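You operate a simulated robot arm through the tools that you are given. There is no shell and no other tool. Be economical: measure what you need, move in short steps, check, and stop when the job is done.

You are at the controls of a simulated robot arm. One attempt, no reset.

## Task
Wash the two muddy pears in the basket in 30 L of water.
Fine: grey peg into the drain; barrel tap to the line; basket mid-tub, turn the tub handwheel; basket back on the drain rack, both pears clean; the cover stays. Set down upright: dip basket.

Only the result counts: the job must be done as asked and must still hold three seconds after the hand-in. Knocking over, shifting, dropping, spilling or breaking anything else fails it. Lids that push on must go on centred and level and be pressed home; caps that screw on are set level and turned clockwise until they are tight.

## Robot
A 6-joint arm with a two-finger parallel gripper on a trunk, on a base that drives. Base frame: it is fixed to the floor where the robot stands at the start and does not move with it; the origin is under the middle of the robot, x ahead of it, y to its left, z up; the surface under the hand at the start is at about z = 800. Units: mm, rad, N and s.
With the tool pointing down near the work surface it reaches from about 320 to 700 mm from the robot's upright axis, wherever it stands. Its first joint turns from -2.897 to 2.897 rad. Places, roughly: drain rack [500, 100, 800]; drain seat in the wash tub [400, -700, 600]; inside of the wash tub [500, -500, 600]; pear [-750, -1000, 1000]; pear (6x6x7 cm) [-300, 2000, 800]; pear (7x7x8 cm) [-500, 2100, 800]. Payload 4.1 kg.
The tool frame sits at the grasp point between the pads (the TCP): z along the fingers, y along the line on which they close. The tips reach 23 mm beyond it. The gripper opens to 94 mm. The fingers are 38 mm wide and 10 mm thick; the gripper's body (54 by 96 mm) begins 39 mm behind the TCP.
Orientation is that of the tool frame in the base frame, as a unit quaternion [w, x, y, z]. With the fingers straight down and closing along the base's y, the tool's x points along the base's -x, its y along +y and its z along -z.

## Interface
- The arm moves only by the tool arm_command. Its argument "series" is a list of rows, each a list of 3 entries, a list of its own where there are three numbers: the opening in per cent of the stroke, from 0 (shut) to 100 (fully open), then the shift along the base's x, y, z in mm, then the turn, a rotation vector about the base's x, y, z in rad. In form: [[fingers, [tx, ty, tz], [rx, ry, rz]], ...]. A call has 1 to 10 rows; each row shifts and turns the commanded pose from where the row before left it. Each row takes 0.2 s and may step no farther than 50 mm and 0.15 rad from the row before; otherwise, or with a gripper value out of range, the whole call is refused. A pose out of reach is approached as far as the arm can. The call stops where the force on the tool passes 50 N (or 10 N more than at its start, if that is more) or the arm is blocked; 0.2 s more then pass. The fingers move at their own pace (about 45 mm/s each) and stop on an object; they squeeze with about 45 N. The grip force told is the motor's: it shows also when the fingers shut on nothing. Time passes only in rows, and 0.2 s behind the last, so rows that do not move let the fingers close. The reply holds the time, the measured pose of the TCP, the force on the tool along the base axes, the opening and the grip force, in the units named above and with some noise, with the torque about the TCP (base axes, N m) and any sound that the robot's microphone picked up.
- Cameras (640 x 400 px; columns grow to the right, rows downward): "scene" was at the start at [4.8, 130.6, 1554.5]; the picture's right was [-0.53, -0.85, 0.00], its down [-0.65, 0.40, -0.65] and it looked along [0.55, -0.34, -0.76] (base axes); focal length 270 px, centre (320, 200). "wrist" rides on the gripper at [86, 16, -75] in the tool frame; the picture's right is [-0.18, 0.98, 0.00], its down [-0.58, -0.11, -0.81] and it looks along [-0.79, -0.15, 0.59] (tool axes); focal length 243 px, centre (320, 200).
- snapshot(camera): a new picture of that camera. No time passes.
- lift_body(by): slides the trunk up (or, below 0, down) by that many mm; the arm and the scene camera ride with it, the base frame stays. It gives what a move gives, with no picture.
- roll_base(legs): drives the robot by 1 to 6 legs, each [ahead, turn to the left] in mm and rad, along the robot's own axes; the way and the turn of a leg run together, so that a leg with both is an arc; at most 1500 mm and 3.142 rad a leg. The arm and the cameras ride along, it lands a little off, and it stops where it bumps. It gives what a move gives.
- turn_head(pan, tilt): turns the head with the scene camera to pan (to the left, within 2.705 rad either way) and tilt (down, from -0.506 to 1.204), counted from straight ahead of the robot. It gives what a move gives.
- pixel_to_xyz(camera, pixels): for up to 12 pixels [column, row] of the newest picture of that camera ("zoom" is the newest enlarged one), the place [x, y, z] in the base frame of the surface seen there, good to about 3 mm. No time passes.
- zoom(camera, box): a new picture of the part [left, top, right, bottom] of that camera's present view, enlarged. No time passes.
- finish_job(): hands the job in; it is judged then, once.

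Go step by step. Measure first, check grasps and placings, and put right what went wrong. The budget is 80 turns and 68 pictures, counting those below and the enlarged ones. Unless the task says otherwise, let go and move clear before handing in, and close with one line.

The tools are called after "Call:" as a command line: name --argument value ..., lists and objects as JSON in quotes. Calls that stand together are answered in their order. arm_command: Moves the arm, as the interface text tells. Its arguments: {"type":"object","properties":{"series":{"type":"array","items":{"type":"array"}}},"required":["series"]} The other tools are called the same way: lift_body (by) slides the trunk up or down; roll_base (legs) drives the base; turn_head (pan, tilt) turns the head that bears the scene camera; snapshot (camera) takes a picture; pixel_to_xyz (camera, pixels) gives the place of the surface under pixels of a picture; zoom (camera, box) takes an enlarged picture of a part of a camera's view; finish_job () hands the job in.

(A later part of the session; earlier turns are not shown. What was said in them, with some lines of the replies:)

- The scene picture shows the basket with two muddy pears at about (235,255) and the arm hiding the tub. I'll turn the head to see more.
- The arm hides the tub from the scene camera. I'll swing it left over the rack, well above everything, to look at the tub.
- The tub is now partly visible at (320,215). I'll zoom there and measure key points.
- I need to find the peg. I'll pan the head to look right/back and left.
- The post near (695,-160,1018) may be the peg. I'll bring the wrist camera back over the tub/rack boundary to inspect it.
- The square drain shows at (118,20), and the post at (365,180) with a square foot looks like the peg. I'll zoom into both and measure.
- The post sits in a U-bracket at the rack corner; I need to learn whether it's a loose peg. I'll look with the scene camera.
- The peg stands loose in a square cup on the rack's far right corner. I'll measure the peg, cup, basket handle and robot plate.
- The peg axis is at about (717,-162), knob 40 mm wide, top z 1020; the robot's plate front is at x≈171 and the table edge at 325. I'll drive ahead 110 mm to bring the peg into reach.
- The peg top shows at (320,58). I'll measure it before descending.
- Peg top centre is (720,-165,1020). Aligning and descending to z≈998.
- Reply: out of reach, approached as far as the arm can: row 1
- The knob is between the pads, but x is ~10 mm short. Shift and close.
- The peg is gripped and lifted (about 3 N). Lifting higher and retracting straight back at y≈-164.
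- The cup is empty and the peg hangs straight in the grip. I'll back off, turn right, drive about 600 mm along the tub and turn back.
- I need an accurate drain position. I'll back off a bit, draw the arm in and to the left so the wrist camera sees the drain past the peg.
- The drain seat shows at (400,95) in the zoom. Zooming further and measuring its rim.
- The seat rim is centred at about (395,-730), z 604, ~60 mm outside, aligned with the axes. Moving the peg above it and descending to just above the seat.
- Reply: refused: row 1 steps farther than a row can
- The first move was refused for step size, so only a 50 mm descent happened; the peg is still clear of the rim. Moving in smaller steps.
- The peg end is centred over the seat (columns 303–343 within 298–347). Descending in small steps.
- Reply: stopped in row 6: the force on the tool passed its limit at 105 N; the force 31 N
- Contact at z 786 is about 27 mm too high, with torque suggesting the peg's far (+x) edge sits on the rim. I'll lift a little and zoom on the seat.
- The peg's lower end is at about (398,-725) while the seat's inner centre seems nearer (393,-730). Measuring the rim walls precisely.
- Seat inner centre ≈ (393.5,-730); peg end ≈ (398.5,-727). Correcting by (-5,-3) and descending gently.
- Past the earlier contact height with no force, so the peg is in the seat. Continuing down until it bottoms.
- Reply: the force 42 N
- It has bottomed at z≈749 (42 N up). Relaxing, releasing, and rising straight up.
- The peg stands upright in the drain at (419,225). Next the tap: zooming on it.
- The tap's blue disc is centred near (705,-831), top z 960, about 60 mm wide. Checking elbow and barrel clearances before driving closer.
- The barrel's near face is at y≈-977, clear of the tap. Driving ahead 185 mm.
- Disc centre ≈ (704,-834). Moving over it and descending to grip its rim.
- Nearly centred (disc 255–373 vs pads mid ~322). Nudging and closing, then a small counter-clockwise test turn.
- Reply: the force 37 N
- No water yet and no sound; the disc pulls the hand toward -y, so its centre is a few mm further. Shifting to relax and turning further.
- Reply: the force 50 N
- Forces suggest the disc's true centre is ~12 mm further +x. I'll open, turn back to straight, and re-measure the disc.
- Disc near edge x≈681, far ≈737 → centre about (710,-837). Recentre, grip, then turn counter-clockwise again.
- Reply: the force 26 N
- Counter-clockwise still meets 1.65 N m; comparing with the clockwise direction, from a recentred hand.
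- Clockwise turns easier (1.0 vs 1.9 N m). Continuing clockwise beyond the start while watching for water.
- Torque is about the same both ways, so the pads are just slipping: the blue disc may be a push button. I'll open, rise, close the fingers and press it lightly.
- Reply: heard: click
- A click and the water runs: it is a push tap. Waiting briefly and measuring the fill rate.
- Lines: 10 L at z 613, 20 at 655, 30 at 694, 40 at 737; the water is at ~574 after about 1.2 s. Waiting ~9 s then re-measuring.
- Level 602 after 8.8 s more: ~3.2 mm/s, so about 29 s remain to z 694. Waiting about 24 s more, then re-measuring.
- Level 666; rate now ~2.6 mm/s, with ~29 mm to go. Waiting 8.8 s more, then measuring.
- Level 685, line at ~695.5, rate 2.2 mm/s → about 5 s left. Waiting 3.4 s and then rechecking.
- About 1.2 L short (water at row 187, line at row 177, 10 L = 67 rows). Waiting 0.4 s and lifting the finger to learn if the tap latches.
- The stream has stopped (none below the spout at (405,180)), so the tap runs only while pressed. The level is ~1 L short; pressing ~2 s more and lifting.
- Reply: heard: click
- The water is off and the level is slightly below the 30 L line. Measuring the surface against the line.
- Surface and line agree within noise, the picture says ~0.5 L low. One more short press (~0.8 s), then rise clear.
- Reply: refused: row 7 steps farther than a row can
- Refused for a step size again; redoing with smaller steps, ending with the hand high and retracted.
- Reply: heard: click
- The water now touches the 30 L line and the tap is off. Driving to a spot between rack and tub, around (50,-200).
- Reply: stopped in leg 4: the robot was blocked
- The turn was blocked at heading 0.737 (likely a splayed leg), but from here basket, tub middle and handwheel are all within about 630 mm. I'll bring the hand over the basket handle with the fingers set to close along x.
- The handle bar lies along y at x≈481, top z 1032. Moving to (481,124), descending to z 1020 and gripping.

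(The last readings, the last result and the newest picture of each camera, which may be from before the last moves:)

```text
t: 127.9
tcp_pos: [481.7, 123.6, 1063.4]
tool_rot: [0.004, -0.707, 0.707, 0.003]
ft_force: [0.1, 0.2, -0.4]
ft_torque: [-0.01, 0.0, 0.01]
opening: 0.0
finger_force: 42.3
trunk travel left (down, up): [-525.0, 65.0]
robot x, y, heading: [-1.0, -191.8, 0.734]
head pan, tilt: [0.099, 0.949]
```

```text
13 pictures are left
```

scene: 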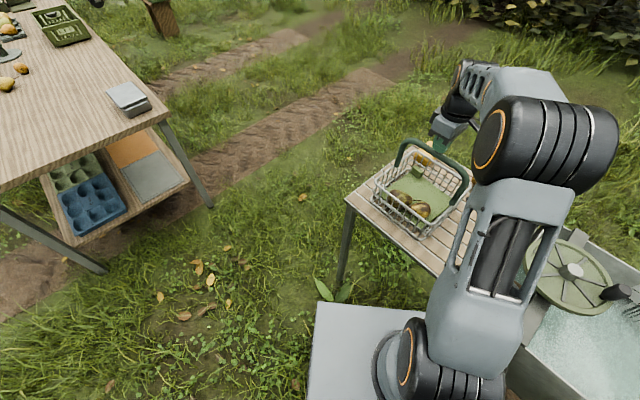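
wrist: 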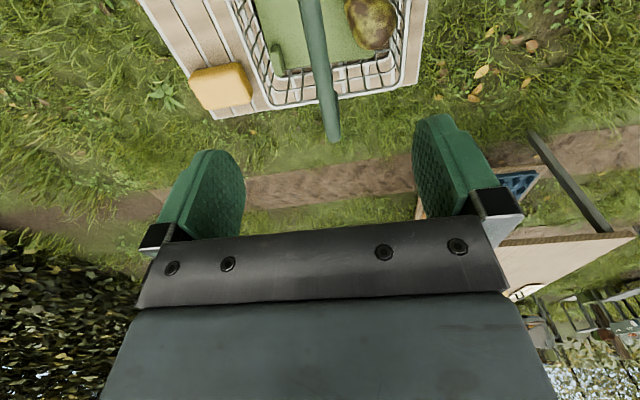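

The hand came up empty: the grip wasn't established when I lifted. Re-opening, descending slightly lower and closing with more time.

Call:
arm_command --series '[[60, [0, 0, 0], [0, 0, 0]], [60, [0, 0, 0], [0, 0, 0]], [60, [0, 0, 0], [0, 0, 0]], [60, [0, 0, 0], [0, 0, 0]], [60, [0, 0, -25], [0, 0, 0]], [60, [0, 0, -23], [0, 0, 0]], [0, [0, 0, 0], [0, 0, 0]], [0, [0, 0, 0], [0, 0, 0]], [0, [0, 0, 0], [0, 0, 0]], [0, [0, 0, 0], [0, 0, 0]]]'

Call:
arm_command --series '[[0, [0, 0, 0], [0, 0, 0]], [0, [0, 0, 0], [0, 0, 0]], [0, [0, 0, 0], [0, 0, 0]]]'

Call:
snapshot --camera "wrist"

```text
t: 130.1
tcp_pos: [479.7, 123.5, 1014.4]
tool_rot: [0.004, -0.706, 0.708, 0.002]
ft_force: [2.2, 0.9, 0.6]
ft_torque: [0.14, -0.02, -0.02]
opening: 17.5
finger_force: 44.6
trunk travel left (down, up): [-525.0, 65.0]
robot x, y, heading: [-2.5, -191.4, 0.736]
head pan, tilt: [0.099, 0.949]
```

```text
t: 130.9
tcp_pos: [481.5, 122.3, 1013.6]
tool_rot: [0.004, -0.707, 0.708, 0.001]
ft_force: [3.6, 0.7, 0.5]
ft_torque: [0.03, 0.03, -0.07]
opening: 17.3
finger_force: 44.8
trunk travel left (down, up): [-525.0, 65.0]
robot x, y, heading: [5.8, -193.5, 0.739]
head pan, tilt: [0.099, 0.949]
```

```text
12 pictures are left
```

wrist: 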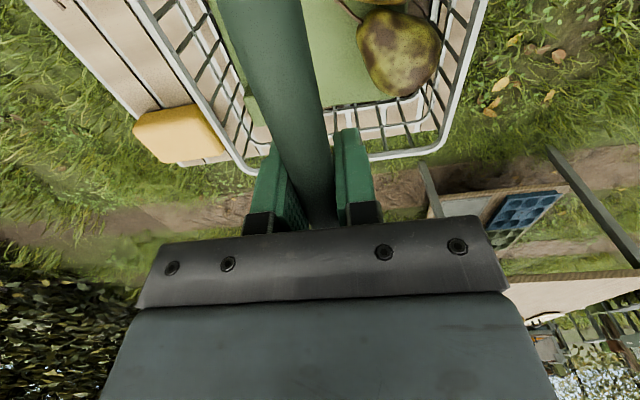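

The bar is gripped firmly (17.3 mm, 45 N). Lifting slowly.

Call:
arm_command --series '[[0, [0, 0, 8], [0, 0, 0]], [0, [0, 0, 12], [0, 0, 0]], [0, [0, 0, 20], [0, 0, 0]], [0, [0, 0, 30], [0, 0, 0]], [0, [0, 0, 35], [0, 0, 0]], [0, [0, 0, 35], [0, 0, 0]], [0, [0, 0, 35], [0, 0, 0]]]'

Call:
snapshot --camera "scene"

```text
t: 132.5
tcp_pos: [481.4, 123.4, 1190.1]
tool_rot: [0.003, -0.706, 0.708, 0.002]
ft_force: [-0.6, 0.5, -7.6]
ft_torque: [-0.02, -0.19, -0.01]
opening: 17.3
finger_force: 45.0
trunk travel left (down, up): [-525.0, 65.0]
robot x, y, heading: [2.3, -192.3, 0.733]
head pan, tilt: [0.099, 0.949]
```

```text
11 pictures are left
```

scene: 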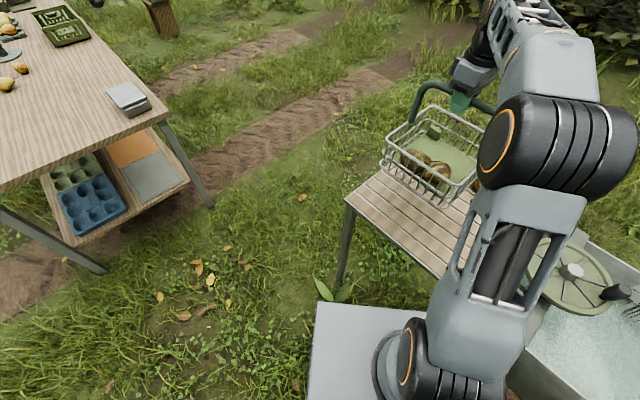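

Basket lifted (7.6 N) with both pears. Carrying it along -y above the wheel toward the tub middle.

Call:
arm_command --series '[[0, [0, -20, 0], [0, 0, 0]], [0, [2, -30, 0], [0, 0, 0]], [0, [3, -35, 0], [0, 0, 0]], [0, [3, -35, 0], [0, 0, 0]], [0, [3, -35, 0], [0, 0, 0]], [0, [3, -35, 0], [0, 0, 0]], [0, [3, -35, 0], [0, 0, 0]], [0, [3, -35, 0], [0, 0, 0]], [0, [3, -35, 0], [0, 0, 0]], [0, [3, -35, 0], [0, 0, 0]]]'

Call:
arm_command --series '[[0, [3, -35, 0], [0, 0, 0]], [0, [3, -35, 0], [0, 0, 0]], [0, [3, -35, 0], [0, 0, 0]], [0, [3, -35, 0], [0, 0, 0]], [0, [3, -35, 0], [0, 0, 0]], [0, [3, -35, 0], [0, 0, 0]], [0, [3, -35, 0], [0, 0, 0]], [0, [3, -35, 0], [0, 0, 0]], [0, [3, -28, 0], [0, 0, 0]]]'

Call:
turn_head --pan -1.1 --tilt 0.9

Call:
snapshot --camera "scene"

```text
t: 134.7
tcp_pos: [506.2, -209.2, 1189.5]
tool_rot: [0.003, -0.707, 0.708, 0.002]
ft_force: [-0.7, 0.4, -6.8]
ft_torque: [-0.03, -0.12, 0.04]
opening: 17.2
finger_force: 45.5
trunk travel left (down, up): [-525.0, 65.0]
robot x, y, heading: [-1.0, -192.9, 0.735]
head pan, tilt: [0.099, 0.949]
```

```text
t: 136.7
tcp_pos: [524.1, -508.2, 1182.1]
tool_rot: [0.004, -0.707, 0.708, 0.002]
ft_force: [0.5, 0.0, -8.0]
ft_torque: [-0.02, -0.15, -0.04]
opening: 17.4
finger_force: 45.0
out of reach, approached as far as the arm can: row 9
trunk travel left (down, up): [-525.0, 65.0]
robot x, y, heading: [2.4, -189.7, 0.733]
head pan, tilt: [0.099, 0.949]
```

```text
t: 138.1
tcp_pos: [524.7, -506.6, 1183.9]
tool_rot: [0.003, -0.706, 0.708, 0.003]
ft_force: [0.1, 0.0, -7.6]
ft_torque: [-0.02, -0.11, 0.04]
opening: 17.2
finger_force: 44.9
trunk travel left (down, up): [-525.0, 65.0]
robot x, y, heading: [6.1, -192.0, 0.732]
head pan, tilt: [-1.1, 0.901]
```

```text
10 pictures are left
```

scene: 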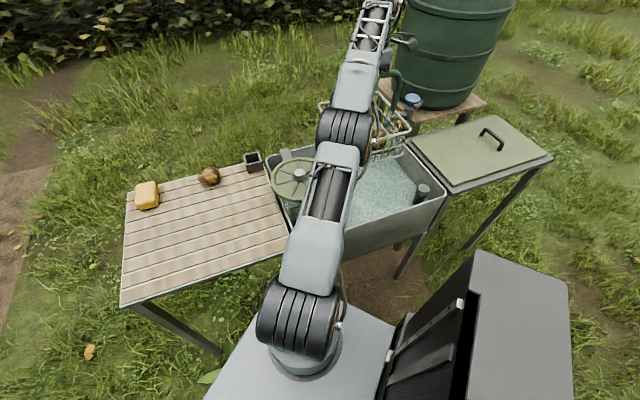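

The basket hangs level above the tub. Lowering while easing a bit further from the wheel.

Call:
arm_command --series '[[0, [2, -5, -20], [0, 0, 0]], [0, [2, -5, -20], [0, 0, 0]], [0, [2, -3, -25], [0, 0, 0]], [0, [0, 0, -35], [0, 0, 0]], [0, [0, 0, -35], [0, 0, 0]], [0, [0, 0, -35], [0, 0, 0]], [0, [0, 0, -35], [0, 0, 0]]]'

Call:
snapshot --camera "scene"

```text
t: 139.7
tcp_pos: [530.9, -521.0, 979.4]
tool_rot: [0.003, -0.706, 0.708, 0.001]
ft_force: [-0.9, -0.5, -7.2]
ft_torque: [-0.02, -0.15, 0.02]
opening: 17.3
finger_force: 45.2
trunk travel left (down, up): [-525.0, 65.0]
robot x, y, heading: [-1.4, -190.0, 0.733]
head pan, tilt: [-1.1, 0.901]
```

```text
9 pictures are left
```

scene: 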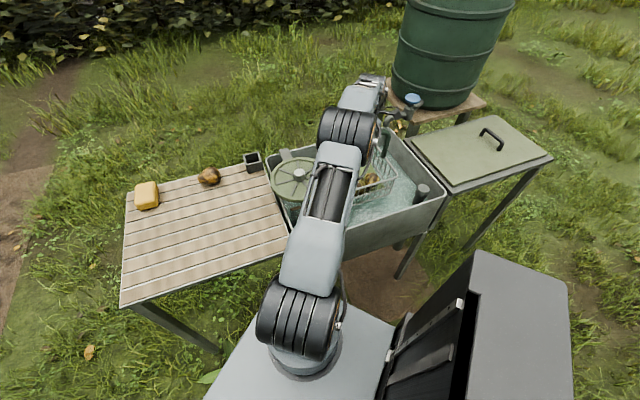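

Clear of wheel and peg. Lowering to the floor with smaller steps at the end.

Call:
arm_command --series '[[0, [4, 0, -25], [0, 0, 0]], [0, [4, 0, -25], [0, 0, 0]], [0, [4, 0, -25], [0, 0, 0]], [0, [0, 0, -25], [0, 0, 0]], [0, [0, 0, -25], [0, 0, 0]], [0, [0, 0, -25], [0, 0, 0]], [0, [0, 0, -15], [0, 0, 0]], [0, [0, 0, -10], [0, 0, 0]], [0, [0, 0, -8], [0, 0, 0]]]'

Call:
arm_command --series '[[0, [0, 0, -4], [0, 0, 0]], [0, [0, 0, -4], [0, 0, 0]], [0, [0, 0, -4], [0, 0, 0]]]'

```text
t: 141.7
tcp_pos: [542.0, -520.4, 795.0]
tool_rot: [0.004, -0.706, 0.708, 0.002]
ft_force: [0.1, -0.1, -8.5]
ft_torque: [-0.01, -0.14, 0.03]
opening: 17.0
finger_force: 45.0
trunk travel left (down, up): [-525.0, 65.0]
robot x, y, heading: [0.3, -193.2, 0.736]
head pan, tilt: [-1.1, 0.901]
```

```text
t: 142.5
tcp_pos: [544.0, -520.6, 787.9]
tool_rot: [0.005, -0.707, 0.707, -0.003]
ft_force: [8.2, 0.7, 15.8]
ft_torque: [0.67, 0.46, -0.24]
opening: 17.0
finger_force: 45.3
trunk travel left (down, up): [-525.0, 65.0]
robot x, y, heading: [0.4, -193.3, 0.732]
head pan, tilt: [-1.1, 0.901]
```

The basket sits on the floor (upward force at z 788). Releasing, rising, and looking at the wheel.

Call:
arm_command --series '[[0, [0, 0, 3], [0, 0, 0]], [60, [0, 0, 0], [0, 0, 0]], [60, [0, 0, 0], [0, 0, 0]], [60, [0, 0, 0], [0, 0, 0]], [60, [0, 0, 35], [0, 0, 0]], [60, [0, 0, 45], [0, 0, 0]], [60, [0, 0, 45], [0, 0, 0]], [60, [0, 0, 45], [0, 0, 0]], [60, [0, 0, 45], [0, 0, 0]], [60, [0, 0, 45], [0, 0, 0]]]'

Call:
arm_command --series '[[60, [-20, -20, 30], [0, 0, 0]], [60, [-30, -30, 0], [0, 0, 0]], [60, [-30, -30, 0], [0, 0, 0]], [60, [-30, -20, 0], [0, 0, 0]]]'

Call:
snapshot --camera "wrist"

```text
t: 144.7
tcp_pos: [543.5, -519.8, 1047.7]
tool_rot: [0.004, -0.706, 0.708, 0.002]
ft_force: [-0.1, -0.2, 0.2]
ft_torque: [-0.02, 0.02, -0.03]
opening: 56.2
finger_force: 0.0
trunk travel left (down, up): [-525.0, 65.0]
robot x, y, heading: [-3.2, -192.1, 0.733]
head pan, tilt: [-1.1, 0.901]
```

```text
t: 145.7
tcp_pos: [432.4, -620.9, 1075.7]
tool_rot: [0.005, -0.706, 0.708, 0.002]
ft_force: [-0.3, -0.5, -0.3]
ft_torque: [0.01, 0.0, 0.0]
opening: 56.4
finger_force: 0.2
trunk travel left (down, up): [-525.0, 65.0]
robot x, y, heading: [-4.8, -193.1, 0.736]
head pan, tilt: [-1.1, 0.901]
```

```text
8 pictures are left
```

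wrist: 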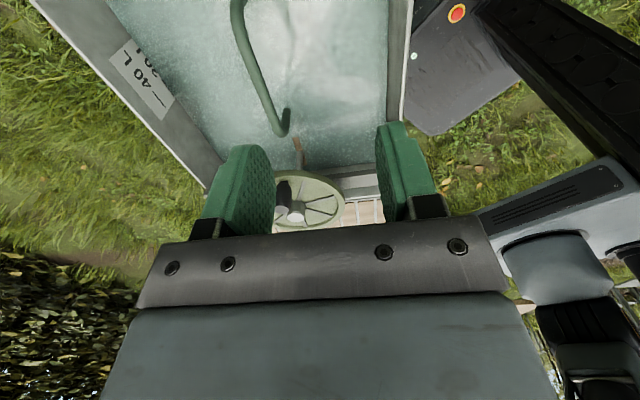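

The basket stands in the tub; the wheel shows at (300,200) with its knob at (283,193). Measuring the wheel.

Call:
pixel_to_xyz --camera "wrist" --pixels '[[283, 184], [283, 200], [296, 215], [297, 206], [320, 195], [300, 178], [335, 190], [341, 207], [310, 222], [273, 215], [283, 130], [240, 15]]'

Call:
zoom --camera "wrist" --box '[240, 140, 376, 225]'

```text
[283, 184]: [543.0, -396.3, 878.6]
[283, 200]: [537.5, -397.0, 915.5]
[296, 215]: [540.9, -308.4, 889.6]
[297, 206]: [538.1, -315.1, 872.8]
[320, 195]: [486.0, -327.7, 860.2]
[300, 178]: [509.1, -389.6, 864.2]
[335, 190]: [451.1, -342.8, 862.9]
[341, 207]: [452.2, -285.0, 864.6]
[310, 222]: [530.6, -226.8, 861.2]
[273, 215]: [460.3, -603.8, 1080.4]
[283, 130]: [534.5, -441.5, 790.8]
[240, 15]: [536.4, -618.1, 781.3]
```

```text
4.71 times, centred on (308, 182) of wrist
```

zoom: 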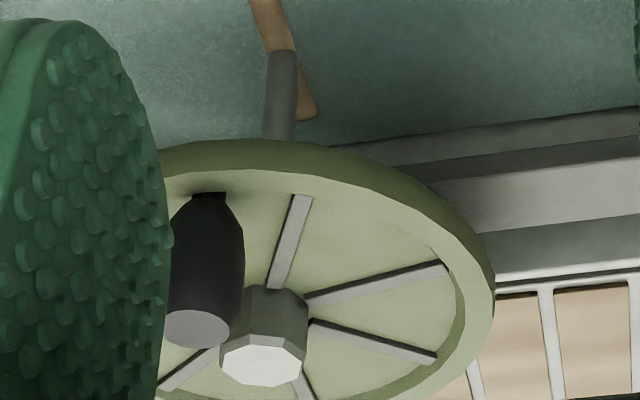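

Disc at z 862, hub ≈ (538,-302), knob ≈ (535,-379) with top z 915. Moving above the knob and checking.

Call:
arm_command --series '[[60, [17, 40, 0], [0, 0, 0]], [60, [17, 40, 0], [0, 0, 0]], [60, [17, 40, 0], [0, 0, 0]], [60, [17, 40, 0], [0, 0, 0]], [60, [17, 40, 0], [0, 0, 0]], [60, [18, 41, 0], [0, 0, 0]], [60, [0, 0, -45], [0, 0, 0]], [60, [0, 0, -45], [0, 0, 0]]]'

Call:
snapshot --camera "wrist"

```text
t: 147.5
tcp_pos: [535.0, -377.8, 987.1]
tool_rot: [0.004, -0.707, 0.707, 0.001]
ft_force: [-0.7, -0.1, 0.5]
ft_torque: [0.03, 0.0, 0.02]
opening: 56.3
finger_force: 0.0
trunk travel left (down, up): [-525.0, 65.0]
robot x, y, heading: [1.1, -195.5, 0.733]
head pan, tilt: [-1.1, 0.901]
```

```text
6 pictures are left
```

wrist: 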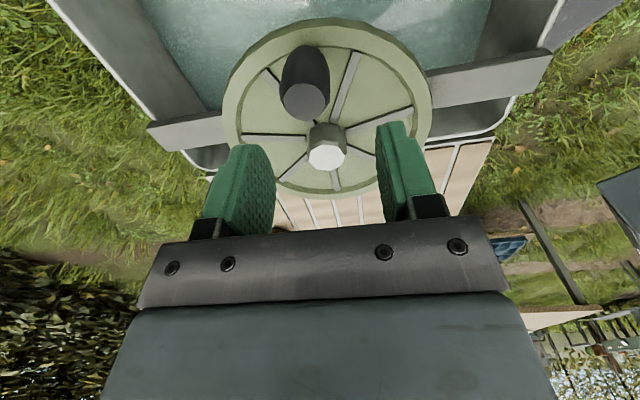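

Call:
pixel_to_xyz --camera "wrist" --pixels '[[306, 100], [286, 100], [325, 100], [306, 85], [306, 116], [327, 156], [308, 156], [346, 156], [327, 145], [327, 167], [232, 100], [430, 110]]'

```text
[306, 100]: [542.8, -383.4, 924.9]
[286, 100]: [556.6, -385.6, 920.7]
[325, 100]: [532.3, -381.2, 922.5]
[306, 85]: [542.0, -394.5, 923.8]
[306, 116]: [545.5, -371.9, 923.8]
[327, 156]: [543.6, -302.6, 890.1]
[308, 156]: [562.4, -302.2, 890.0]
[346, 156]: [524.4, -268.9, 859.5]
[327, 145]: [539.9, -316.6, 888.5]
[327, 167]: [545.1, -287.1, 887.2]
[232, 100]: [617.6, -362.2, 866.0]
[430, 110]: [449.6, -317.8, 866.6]
```

Knob centre (544,-383), top z 924; hub (543,-302), radius 81. Gripping the knob at z 905 and starting a clockwise-from-below (counter-clockwise) arc.

Call:
arm_command --series '[[60, [9, -5, 0], [0, 0, 0]], [60, [0, 0, -42], [0, 0, 0]], [60, [0, 0, -40], [0, 0, 0]], [0, [0, 0, 0], [0, 0, 0]], [0, [0, 0, 0], [0, 0, 0]], [0, [0, 0, 0], [0, 0, 0]], [0, [0, 0, 0], [0, 0, 0]]]'

Call:
arm_command --series '[[0, [21, 2.8, 0], [0, 0, 0]], [0, [19.5, 8.1, 0], [0, 0, 0]], [0, [16.8, 12.8, 0], [0, 0, 0]], [0, [12.8, 16.8, 0], [0, 0, 0]]]'

```text
t: 149.1
tcp_pos: [543.8, -384.6, 905.3]
tool_rot: [0.003, -0.706, 0.708, 0.003]
ft_force: [-0.8, 0.3, 1.2]
ft_torque: [-0.18, 0.84, 0.03]
opening: 32.8
finger_force: 45.1
trunk travel left (down, up): [-525.0, 65.0]
robot x, y, heading: [0.4, -190.0, 0.732]
head pan, tilt: [-1.1, 0.901]
```

```text
t: 150.1
tcp_pos: [614.7, -343.3, 904.9]
tool_rot: [0.004, -0.707, 0.708, 0.002]
ft_force: [3.9, -1.4, 0.9]
ft_torque: [-0.11, 1.25, -0.01]
opening: 32.9
finger_force: 45.2
trunk travel left (down, up): [-525.0, 65.0]
robot x, y, heading: [2.1, -193.3, 0.737]
head pan, tilt: [-1.1, 0.901]
```

The wheel turns freely. Completing about three full turns.

Call:
arm_command --series '[[0, [10.9, 40.5, 0], [0, 0, 0]], [0, [-10.9, 40.5, 0], [0, 0, 0]], [0, [-29.6, 29.6, 0], [0, 0, 0]], [0, [-40.5, 10.9, 0], [0, 0, 0]], [0, [-40.5, -10.9, 0], [0, 0, 0]], [0, [-29.6, -29.6, 0], [0, 0, 0]], [0, [-10.9, -40.5, 0], [0, 0, 0]], [0, [10.9, -40.5, 0], [0, 0, 0]], [0, [29.6, -29.6, 0], [0, 0, 0]], [0, [40.5, -10.9, 0], [0, 0, 0]]]'

Call:
arm_command --series '[[0, [40.5, 10.9, 0], [0, 0, 0]], [0, [29.6, 29.6, 0], [0, 0, 0]], [0, [10.9, 40.5, 0], [0, 0, 0]], [0, [-10.9, 40.5, 0], [0, 0, 0]], [0, [-29.6, 29.6, 0], [0, 0, 0]], [0, [-40.5, 10.9, 0], [0, 0, 0]], [0, [-40.5, -10.9, 0], [0, 0, 0]], [0, [-29.6, -29.6, 0], [0, 0, 0]], [0, [-10.9, -40.5, 0], [0, 0, 0]], [0, [10.9, -40.5, 0], [0, 0, 0]]]'

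Call:
arm_command --series '[[0, [29.6, -29.6, 0], [0, 0, 0]], [0, [40.5, -10.9, 0], [0, 0, 0]], [0, [40.5, 10.9, 0], [0, 0, 0]], [0, [29.6, 29.6, 0], [0, 0, 0]], [0, [10.9, 40.5, 0], [0, 0, 0]], [0, [-10.9, 40.5, 0], [0, 0, 0]], [0, [-29.6, 29.6, 0], [0, 0, 0]], [0, [-40.5, 10.9, 0], [0, 0, 0]], [0, [-40.5, -10.9, 0], [0, 0, 0]], [0, [-29.6, -29.6, 0], [0, 0, 0]]]'

Call:
arm_command --series '[[0, [-10.9, -40.5, 0], [0, 0, 0]], [0, [10.9, -40.5, 0], [0, 0, 0]], [0, [29.6, -29.6, 0], [0, 0, 0]], [0, [40.5, -10.9, 0], [0, 0, 0]]]'

Call:
snapshot --camera "scene"

```text
t: 152.3
tcp_pos: [546.1, -383.6, 903.7]
tool_rot: [0.004, -0.706, 0.708, 0.001]
ft_force: [1.3, -3.1, -0.7]
ft_torque: [-0.24, 0.96, -0.01]
opening: 33.0
finger_force: 45.5
trunk travel left (down, up): [-525.0, 65.0]
robot x, y, heading: [0.1, -193.8, 0.734]
head pan, tilt: [-1.1, 0.901]
```

```text
t: 154.5
tcp_pos: [474.7, -345.6, 903.7]
tool_rot: [0.003, -0.706, 0.708, 0.002]
ft_force: [-1.5, -2.7, -13.6]
ft_torque: [0.31, 0.95, 0.01]
opening: 32.8
finger_force: 45.2
trunk travel left (down, up): [-525.0, 65.0]
robot x, y, heading: [-3.3, -191.4, 0.733]
head pan, tilt: [-1.1, 0.901]
```

```text
t: 156.7
tcp_pos: [470.5, -262.3, 903.6]
tool_rot: [0.003, -0.706, 0.709, 0.003]
ft_force: [-8.8, 3.4, -4.4]
ft_torque: [0.69, 0.56, 0.05]
opening: 32.5
finger_force: 44.7
trunk travel left (down, up): [-525.0, 65.0]
robot x, y, heading: [1.8, -189.9, 0.735]
head pan, tilt: [-1.1, 0.901]
```

```text
t: 157.7
tcp_pos: [544.4, -382.7, 903.7]
tool_rot: [-0.004, 0.708, -0.707, 0.0]
ft_force: [1.8, -4.8, 0.1]
ft_torque: [-0.66, 0.84, -0.02]
opening: 32.6
finger_force: 45.0
trunk travel left (down, up): [-525.0, 65.0]
robot x, y, heading: [0.9, -194.0, 0.74]
head pan, tilt: [-1.1, 0.901]
```

```text
5 pictures are left
```

scene: 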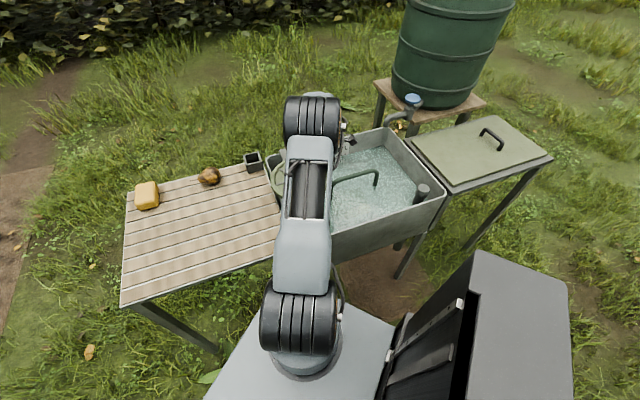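

Three turns done, basket still upright in the tub (handle at (355,178)). Adding three more turns to be sure the mud comes off.

Call:
arm_command --series '[[0, [40.5, 10.9, 0], [0, 0, 0]], [0, [29.6, 29.6, 0], [0, 0, 0]], [0, [10.9, 40.5, 0], [0, 0, 0]], [0, [-10.9, 40.5, 0], [0, 0, 0]], [0, [-29.6, 29.6, 0], [0, 0, 0]], [0, [-40.5, 10.9, 0], [0, 0, 0]], [0, [-40.5, -10.9, 0], [0, 0, 0]], [0, [-29.6, -29.6, 0], [0, 0, 0]], [0, [-10.9, -40.5, 0], [0, 0, 0]], [0, [10.9, -40.5, 0], [0, 0, 0]]]'

Call:
arm_command --series '[[0, [29.6, -29.6, 0], [0, 0, 0]], [0, [40.5, -10.9, 0], [0, 0, 0]], [0, [40.5, 10.9, 0], [0, 0, 0]], [0, [29.6, 29.6, 0], [0, 0, 0]], [0, [10.9, 40.5, 0], [0, 0, 0]], [0, [-10.9, 40.5, 0], [0, 0, 0]], [0, [-29.6, 29.6, 0], [0, 0, 0]], [0, [-40.5, 10.9, 0], [0, 0, 0]], [0, [-40.5, -10.9, 0], [0, 0, 0]], [0, [-29.6, -29.6, 0], [0, 0, 0]]]'

Call:
arm_command --series '[[0, [-10.9, -40.5, 0], [0, 0, 0]], [0, [10.9, -40.5, 0], [0, 0, 0]], [0, [29.6, -29.6, 0], [0, 0, 0]], [0, [40.5, -10.9, 0], [0, 0, 0]]]'

Call:
arm_command --series '[[0, [40.5, 10.9, 0], [0, 0, 0]], [0, [29.6, 29.6, 0], [0, 0, 0]], [0, [10.9, 40.5, 0], [0, 0, 0]], [0, [-10.9, 40.5, 0], [0, 0, 0]], [0, [-29.6, 29.6, 0], [0, 0, 0]], [0, [-40.5, 10.9, 0], [0, 0, 0]], [0, [-40.5, -10.9, 0], [0, 0, 0]], [0, [-29.6, -29.6, 0], [0, 0, 0]], [0, [-10.9, -40.5, 0], [0, 0, 0]], [0, [10.9, -40.5, 0], [0, 0, 0]]]'

Call:
arm_command --series '[[0, [29.6, -29.6, 0], [0, 0, 0]], [0, [40.5, -10.9, 0], [0, 0, 0]], [60, [0, 0, 0], [0, 0, 0]], [60, [0, 0, 0], [0, 0, 0]], [60, [0, 0, 0], [0, 0, 0]], [60, [0, 0, 45], [0, 0, 0]], [60, [0, 0, 45], [0, 0, 0]], [60, [0, 0, 45], [0, 0, 0]], [60, [0, -40, 0], [0, 0, 0]], [60, [0, -40, 0], [0, 0, 0]]]'

Call:
arm_command --series '[[60, [0, -45, 0], [0, 0, 0]], [60, [0, -45, 0], [0, 0, 0]], [60, [0, -45, 0], [0, 0, 0]]]'

Call:
snapshot --camera "wrist"

```text
t: 159.9
tcp_pos: [473.7, -347.6, 903.1]
tool_rot: [0.004, -0.707, 0.707, 0.001]
ft_force: [-5.8, -4.6, -1.0]
ft_torque: [0.12, 1.49, 0.02]
opening: 32.1
finger_force: 44.6
trunk travel left (down, up): [-525.0, 65.0]
robot x, y, heading: [0.4, -189.9, 0.731]
head pan, tilt: [-1.1, 0.901]
```

```text
t: 162.1
tcp_pos: [472.6, -263.7, 905.1]
tool_rot: [0.003, -0.706, 0.708, 0.003]
ft_force: [-2.1, -0.4, -8.7]
ft_torque: [0.45, 0.69, 0.0]
opening: 31.9
finger_force: 45.1
trunk travel left (down, up): [-525.0, 65.0]
robot x, y, heading: [0.0, -192.5, 0.732]
head pan, tilt: [-1.1, 0.901]
```

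```text
t: 163.1
tcp_pos: [543.7, -388.3, 904.6]
tool_rot: [0.004, -0.706, 0.708, 0.001]
ft_force: [1.1, -17.4, -1.9]
ft_torque: [-0.16, 1.38, -0.02]
opening: 32.0
finger_force: 44.9
trunk travel left (down, up): [-525.0, 65.0]
robot x, y, heading: [1.1, -187.3, 0.731]
head pan, tilt: [-1.1, 0.901]
```

```text
t: 165.3
tcp_pos: [473.3, -345.2, 904.2]
tool_rot: [0.003, -0.706, 0.709, 0.002]
ft_force: [-10.7, -7.5, -9.1]
ft_torque: [1.21, 0.99, 0.05]
opening: 31.7
finger_force: 45.2
trunk travel left (down, up): [-525.0, 65.0]
robot x, y, heading: [0.5, -192.6, 0.733]
head pan, tilt: [-1.1, 0.901]
```

```text
t: 167.5
tcp_pos: [543.3, -465.4, 1039.8]
tool_rot: [0.004, -0.706, 0.708, 0.002]
ft_force: [0.5, 0.1, -0.3]
ft_torque: [0.01, -0.01, 0.01]
opening: 56.3
finger_force: 0.0
trunk travel left (down, up): [-525.0, 65.0]
robot x, y, heading: [-1.1, -195.0, 0.738]
head pan, tilt: [-1.1, 0.901]
```

```text
t: 168.3
tcp_pos: [528.5, -574.2, 1036.2]
tool_rot: [0.004, -0.706, 0.708, 0.002]
ft_force: [0.5, -0.4, -0.2]
ft_torque: [0.02, 0.02, 0.03]
opening: 56.5
finger_force: 0.1
out of reach, approached as far as the arm can: row 3
trunk travel left (down, up): [-525.0, 65.0]
robot x, y, heading: [0.3, -189.3, 0.734]
head pan, tilt: [-1.1, 0.901]
```

```text
4 pictures are left
```

wrist: 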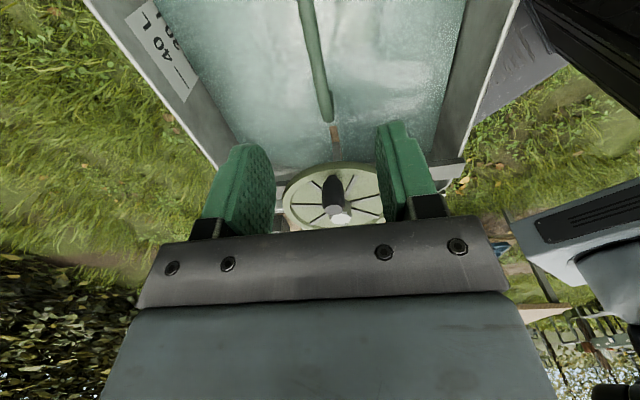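

The wheel is fine and the handle is visible at (315,60). Measuring it for the re-grip.

Call:
pixel_to_xyz --camera "wrist" --pixels '[[305, 10], [312, 40], [318, 70], [322, 95], [326, 115]]'

```text
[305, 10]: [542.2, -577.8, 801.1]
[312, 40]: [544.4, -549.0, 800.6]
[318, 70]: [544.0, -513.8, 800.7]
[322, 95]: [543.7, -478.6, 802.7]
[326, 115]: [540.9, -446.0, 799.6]
```

Handle at x≈543.5, y centre ≈-520, top z 801. Moving above it, then verify pose.

Call:
arm_command --series '[[60, [8, 27, -20], [0, 0, 0]], [60, [7, 27, -20], [0, 0, 0]], [60, [0, 0, -40], [0, 0, 0]], [60, [0, 0, 0], [0, 0, 0]]]'

```text
t: 169.3
tcp_pos: [543.1, -519.6, 954.5]
tool_rot: [0.005, -0.706, 0.708, 0.002]
ft_force: [0.8, -0.7, 0.5]
ft_torque: [-0.01, 0.0, 0.02]
opening: 56.4
finger_force: 0.1
trunk travel left (down, up): [-525.0, 65.0]
robot x, y, heading: [1.8, -191.8, 0.738]
head pan, tilt: [-1.1, 0.901]
```

Aligned at (543,-520). Descending to z≈784 and gripping with ample closing time, then lifting a little.

Call:
arm_command --series '[[60, [0, 0, -45], [0, 0, 0]], [60, [0, 0, -45], [0, 0, 0]], [60, [0, 0, -45], [0, 0, 0]], [60, [0, 0, -35], [0, 0, 0]], [0, [0, 0, 0], [0, 0, 0]], [0, [0, 0, 0], [0, 0, 0]], [0, [0, 0, 0], [0, 0, 0]], [0, [0, 0, 0], [0, 0, 0]], [0, [0, 0, 0], [0, 0, 0]], [0, [0, 0, 0], [0, 0, 0]]]'

Call:
arm_command --series '[[0, [0, 0, 0], [0, 0, 0]], [0, [0, 0, 8], [0, 0, 0]], [0, [0, 0, 12], [0, 0, 0]], [0, [0, 0, 20], [0, 0, 0]], [0, [0, 0, 20], [0, 0, 0]], [0, [0, 0, 20], [0, 0, 0]], [0, [0, 0, 20], [0, 0, 0]]]'

```text
t: 171.5
tcp_pos: [541.6, -518.3, 784.5]
tool_rot: [0.004, -0.706, 0.708, 0.003]
ft_force: [1.9, -1.4, 0.3]
ft_torque: [-0.17, 0.0, 0.12]
opening: 17.4
finger_force: 44.9
trunk travel left (down, up): [-525.0, 65.0]
robot x, y, heading: [2.8, -190.3, 0.738]
head pan, tilt: [-1.1, 0.901]
```

```text
t: 173.1
tcp_pos: [542.1, -519.2, 885.1]
tool_rot: [0.004, -0.707, 0.708, 0.002]
ft_force: [-0.2, -0.1, -7.9]
ft_torque: [0.02, -0.17, -0.02]
opening: 17.2
finger_force: 44.9
trunk travel left (down, up): [-525.0, 65.0]
robot x, y, heading: [3.6, -192.0, 0.738]
head pan, tilt: [-1.1, 0.901]
```

Gripped and lifted (7.9 N). Raising to full carry height, easing inward for reach.

Call:
arm_command --series '[[0, [0, 0, 30], [0, 0, 0]], [0, [-2, 0, 30], [0, 0, 0]], [0, [-2, 0, 30], [0, 0, 0]], [0, [-2, 0, 30], [0, 0, 0]], [0, [-2, 0, 30], [0, 0, 0]], [0, [-3, 0, 30], [0, 0, 0]], [0, [-3, 0, 30], [0, 0, 0]], [0, [-3, 2, 30], [0, 0, 0]], [0, [-3, 3, 30], [0, 0, 0]], [0, [-3, 4, 30], [0, 0, 0]]]'

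Call:
snapshot --camera "scene"

```text
t: 175.3
tcp_pos: [519.5, -510.1, 1184.4]
tool_rot: [0.004, -0.707, 0.708, 0.002]
ft_force: [0.2, -0.3, -7.3]
ft_torque: [-0.01, -0.14, -0.01]
opening: 17.7
finger_force: 44.8
trunk travel left (down, up): [-525.0, 65.0]
robot x, y, heading: [-0.8, -191.6, 0.735]
head pan, tilt: [-1.1, 0.901]
```

```text
3 pictures are left
```

scene: 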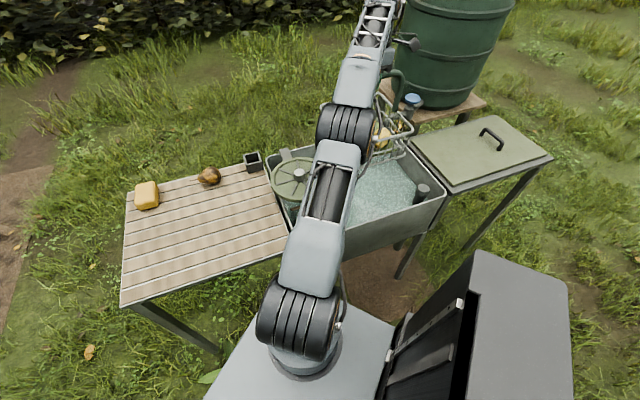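

A clean yellow pear shows in the basket at (385,135). Carrying back over the rack.

Call:
arm_command --series '[[0, [-2, 20, 2], [0, 0, 0]], [0, [-2, 30, 2], [0, 0, 0]], [0, [-2, 35, 0], [0, 0, 0]], [0, [-2, 35, 0], [0, 0, 0]], [0, [-2, 35, 0], [0, 0, 0]], [0, [-2, 35, 0], [0, 0, 0]], [0, [-2, 35, 0], [0, 0, 0]], [0, [-2, 35, 0], [0, 0, 0]], [0, [-2, 35, 0], [0, 0, 0]], [0, [-2, 35, 0], [0, 0, 0]]]'

Call:
arm_command --series '[[0, [-2, 35, 0], [0, 0, 0]], [0, [-2, 35, 0], [0, 0, 0]], [0, [-2, 35, 0], [0, 0, 0]], [0, [-2, 35, 0], [0, 0, 0]], [0, [-2, 35, 0], [0, 0, 0]], [0, [-2, 35, 0], [0, 0, 0]], [0, [-2, 35, 0], [0, 0, 0]], [0, [-2, 30, 0], [0, 0, 0]], [0, [-2, 20, 0], [0, 0, 0]], [0, [0, 8, 0], [0, 0, 0]]]'

```text
t: 177.5
tcp_pos: [500.3, -179.2, 1188.6]
tool_rot: [0.004, -0.706, 0.708, 0.001]
ft_force: [0.3, -0.1, -7.0]
ft_torque: [-0.01, -0.13, 0.01]
opening: 17.0
finger_force: 45.1
trunk travel left (down, up): [-525.0, 65.0]
robot x, y, heading: [2.6, -194.8, 0.733]
head pan, tilt: [-1.1, 0.901]
```

```text
t: 179.7
tcp_pos: [481.8, 123.3, 1189.4]
tool_rot: [0.003, -0.706, 0.708, 0.002]
ft_force: [-0.2, -0.2, -8.8]
ft_torque: [0.03, -0.1, -0.01]
opening: 17.2
finger_force: 44.9
trunk travel left (down, up): [-525.0, 65.0]
robot x, y, heading: [0.9, -191.0, 0.737]
head pan, tilt: [-1.1, 0.901]
```

Directly over its original place (481,123). Lowering to just above the rack, then touch down.

Call:
arm_command --series '[[0, [0, 0, -35], [0, 0, 0]], [0, [0, 0, -35], [0, 0, 0]], [0, [0, 0, -35], [0, 0, 0]], [0, [0, 0, -30], [0, 0, 0]], [0, [0, 0, -20], [0, 0, 0]], [0, [0, 0, -10], [0, 0, 0]], [0, [0, 0, -4], [0, 0, 0]], [0, [0, 0, -3], [0, 0, 0]]]'

Call:
arm_command --series '[[0, [0, 0, -3], [0, 0, 0]]]'

```text
t: 181.5
tcp_pos: [482.5, 122.5, 1018.8]
tool_rot: [0.005, -0.706, 0.708, 0.001]
ft_force: [3.7, 1.5, 5.0]
ft_torque: [-0.7, 0.46, 0.16]
opening: 17.3
finger_force: 45.1
trunk travel left (down, up): [-525.0, 65.0]
robot x, y, heading: [1.7, -190.8, 0.73]
head pan, tilt: [-1.1, 0.901]
```

```text
t: 181.9
tcp_pos: [481.4, 123.3, 1016.6]
tool_rot: [0.005, -0.705, 0.709, 0.002]
ft_force: [6.7, -0.2, 11.4]
ft_torque: [0.31, 0.44, -0.08]
opening: 17.2
finger_force: 45.0
trunk travel left (down, up): [-525.0, 65.0]
robot x, y, heading: [-0.4, -192.8, 0.736]
head pan, tilt: [-1.1, 0.901]
```

It is standing on the rack (11 N up). Releasing and rising clear.

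Call:
arm_command --series '[[0, [0, 0, 1], [0, 0, 0]], [60, [0, 0, 0], [0, 0, 0]], [60, [0, 0, 0], [0, 0, 0]], [60, [0, 0, 0], [0, 0, 0]], [60, [0, 0, 35], [0, 0, 0]], [60, [0, 0, 45], [0, 0, 0]], [60, [0, 0, 45], [0, 0, 0]], [60, [0, 0, 45], [0, 0, 0]], [60, [0, -45, 0], [0, 0, 0]], [60, [0, -45, 0], [0, 0, 0]]]'

Call:
arm_command --series '[[60, [0, -45, 0], [0, 0, 0]], [60, [0, -45, 0], [0, 0, 0]], [60, [0, -45, 0], [0, 0, 0]], [60, [0, -45, 0], [0, 0, 0]], [60, [0, -45, 0], [0, 0, 0]]]'

Call:
turn_head --pan -0.6 --tilt 0.9

Call:
snapshot --camera "scene"

```text
t: 184.1
tcp_pos: [480.9, 30.5, 1184.5]
tool_rot: [0.005, -0.706, 0.708, 0.002]
ft_force: [-0.2, 0.1, -0.3]
ft_torque: [-0.01, 0.0, 0.03]
opening: 56.2
finger_force: 0.1
trunk travel left (down, up): [-525.0, 65.0]
robot x, y, heading: [-2.4, -190.8, 0.736]
head pan, tilt: [-1.1, 0.901]
```

```text
t: 185.3
tcp_pos: [481.2, -193.4, 1186.7]
tool_rot: [0.005, -0.706, 0.708, 0.001]
ft_force: [0.4, 0.3, -0.4]
ft_torque: [0.0, -0.01, 0.03]
opening: 56.5
finger_force: 0.0
trunk travel left (down, up): [-525.0, 65.0]
robot x, y, heading: [0.3, -190.0, 0.729]
head pan, tilt: [-1.1, 0.901]
```

```text
t: 186.2
tcp_pos: [481.2, -191.0, 1186.5]
tool_rot: [0.005, -0.706, 0.708, 0.002]
ft_force: [0.0, -0.6, -0.7]
ft_torque: [0.03, 0.01, 0.03]
opening: 56.4
finger_force: 0.1
trunk travel left (down, up): [-525.0, 65.0]
robot x, y, heading: [-2.2, -189.9, 0.736]
head pan, tilt: [-0.6, 0.901]
```

```text
2 pictures are left
```

scene: 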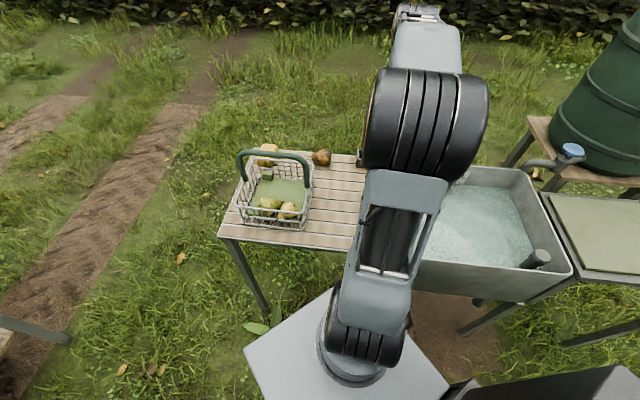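

Call:
zoom --camera "scene" --box '[216, 130, 344, 240]'

```text
3.64 times, centred on (280, 185) of scene
```

zoom: 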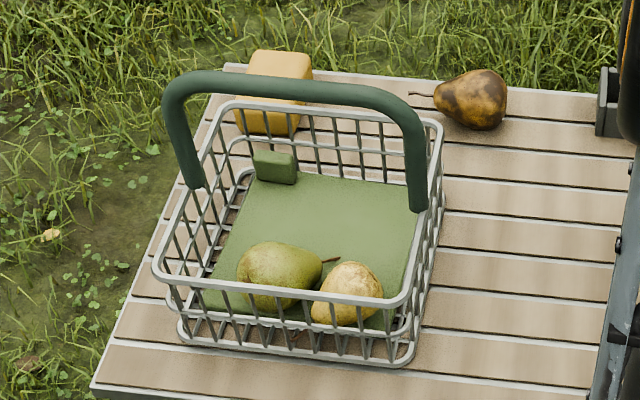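

Both pears in the basket at (275,275) and (345,290) are clean, and the basket stands upright on the rack. The peg is in the drain, the tap is off and the cover is untouched, so I'm handing in.

Call:
finish_job

```text
The job is handed in.
```

The two pears were washed in 30 L of water and are clean. The basket is back upright on the drain rack, the grey peg is in the drain, the tap is off, and I left the cover alone.
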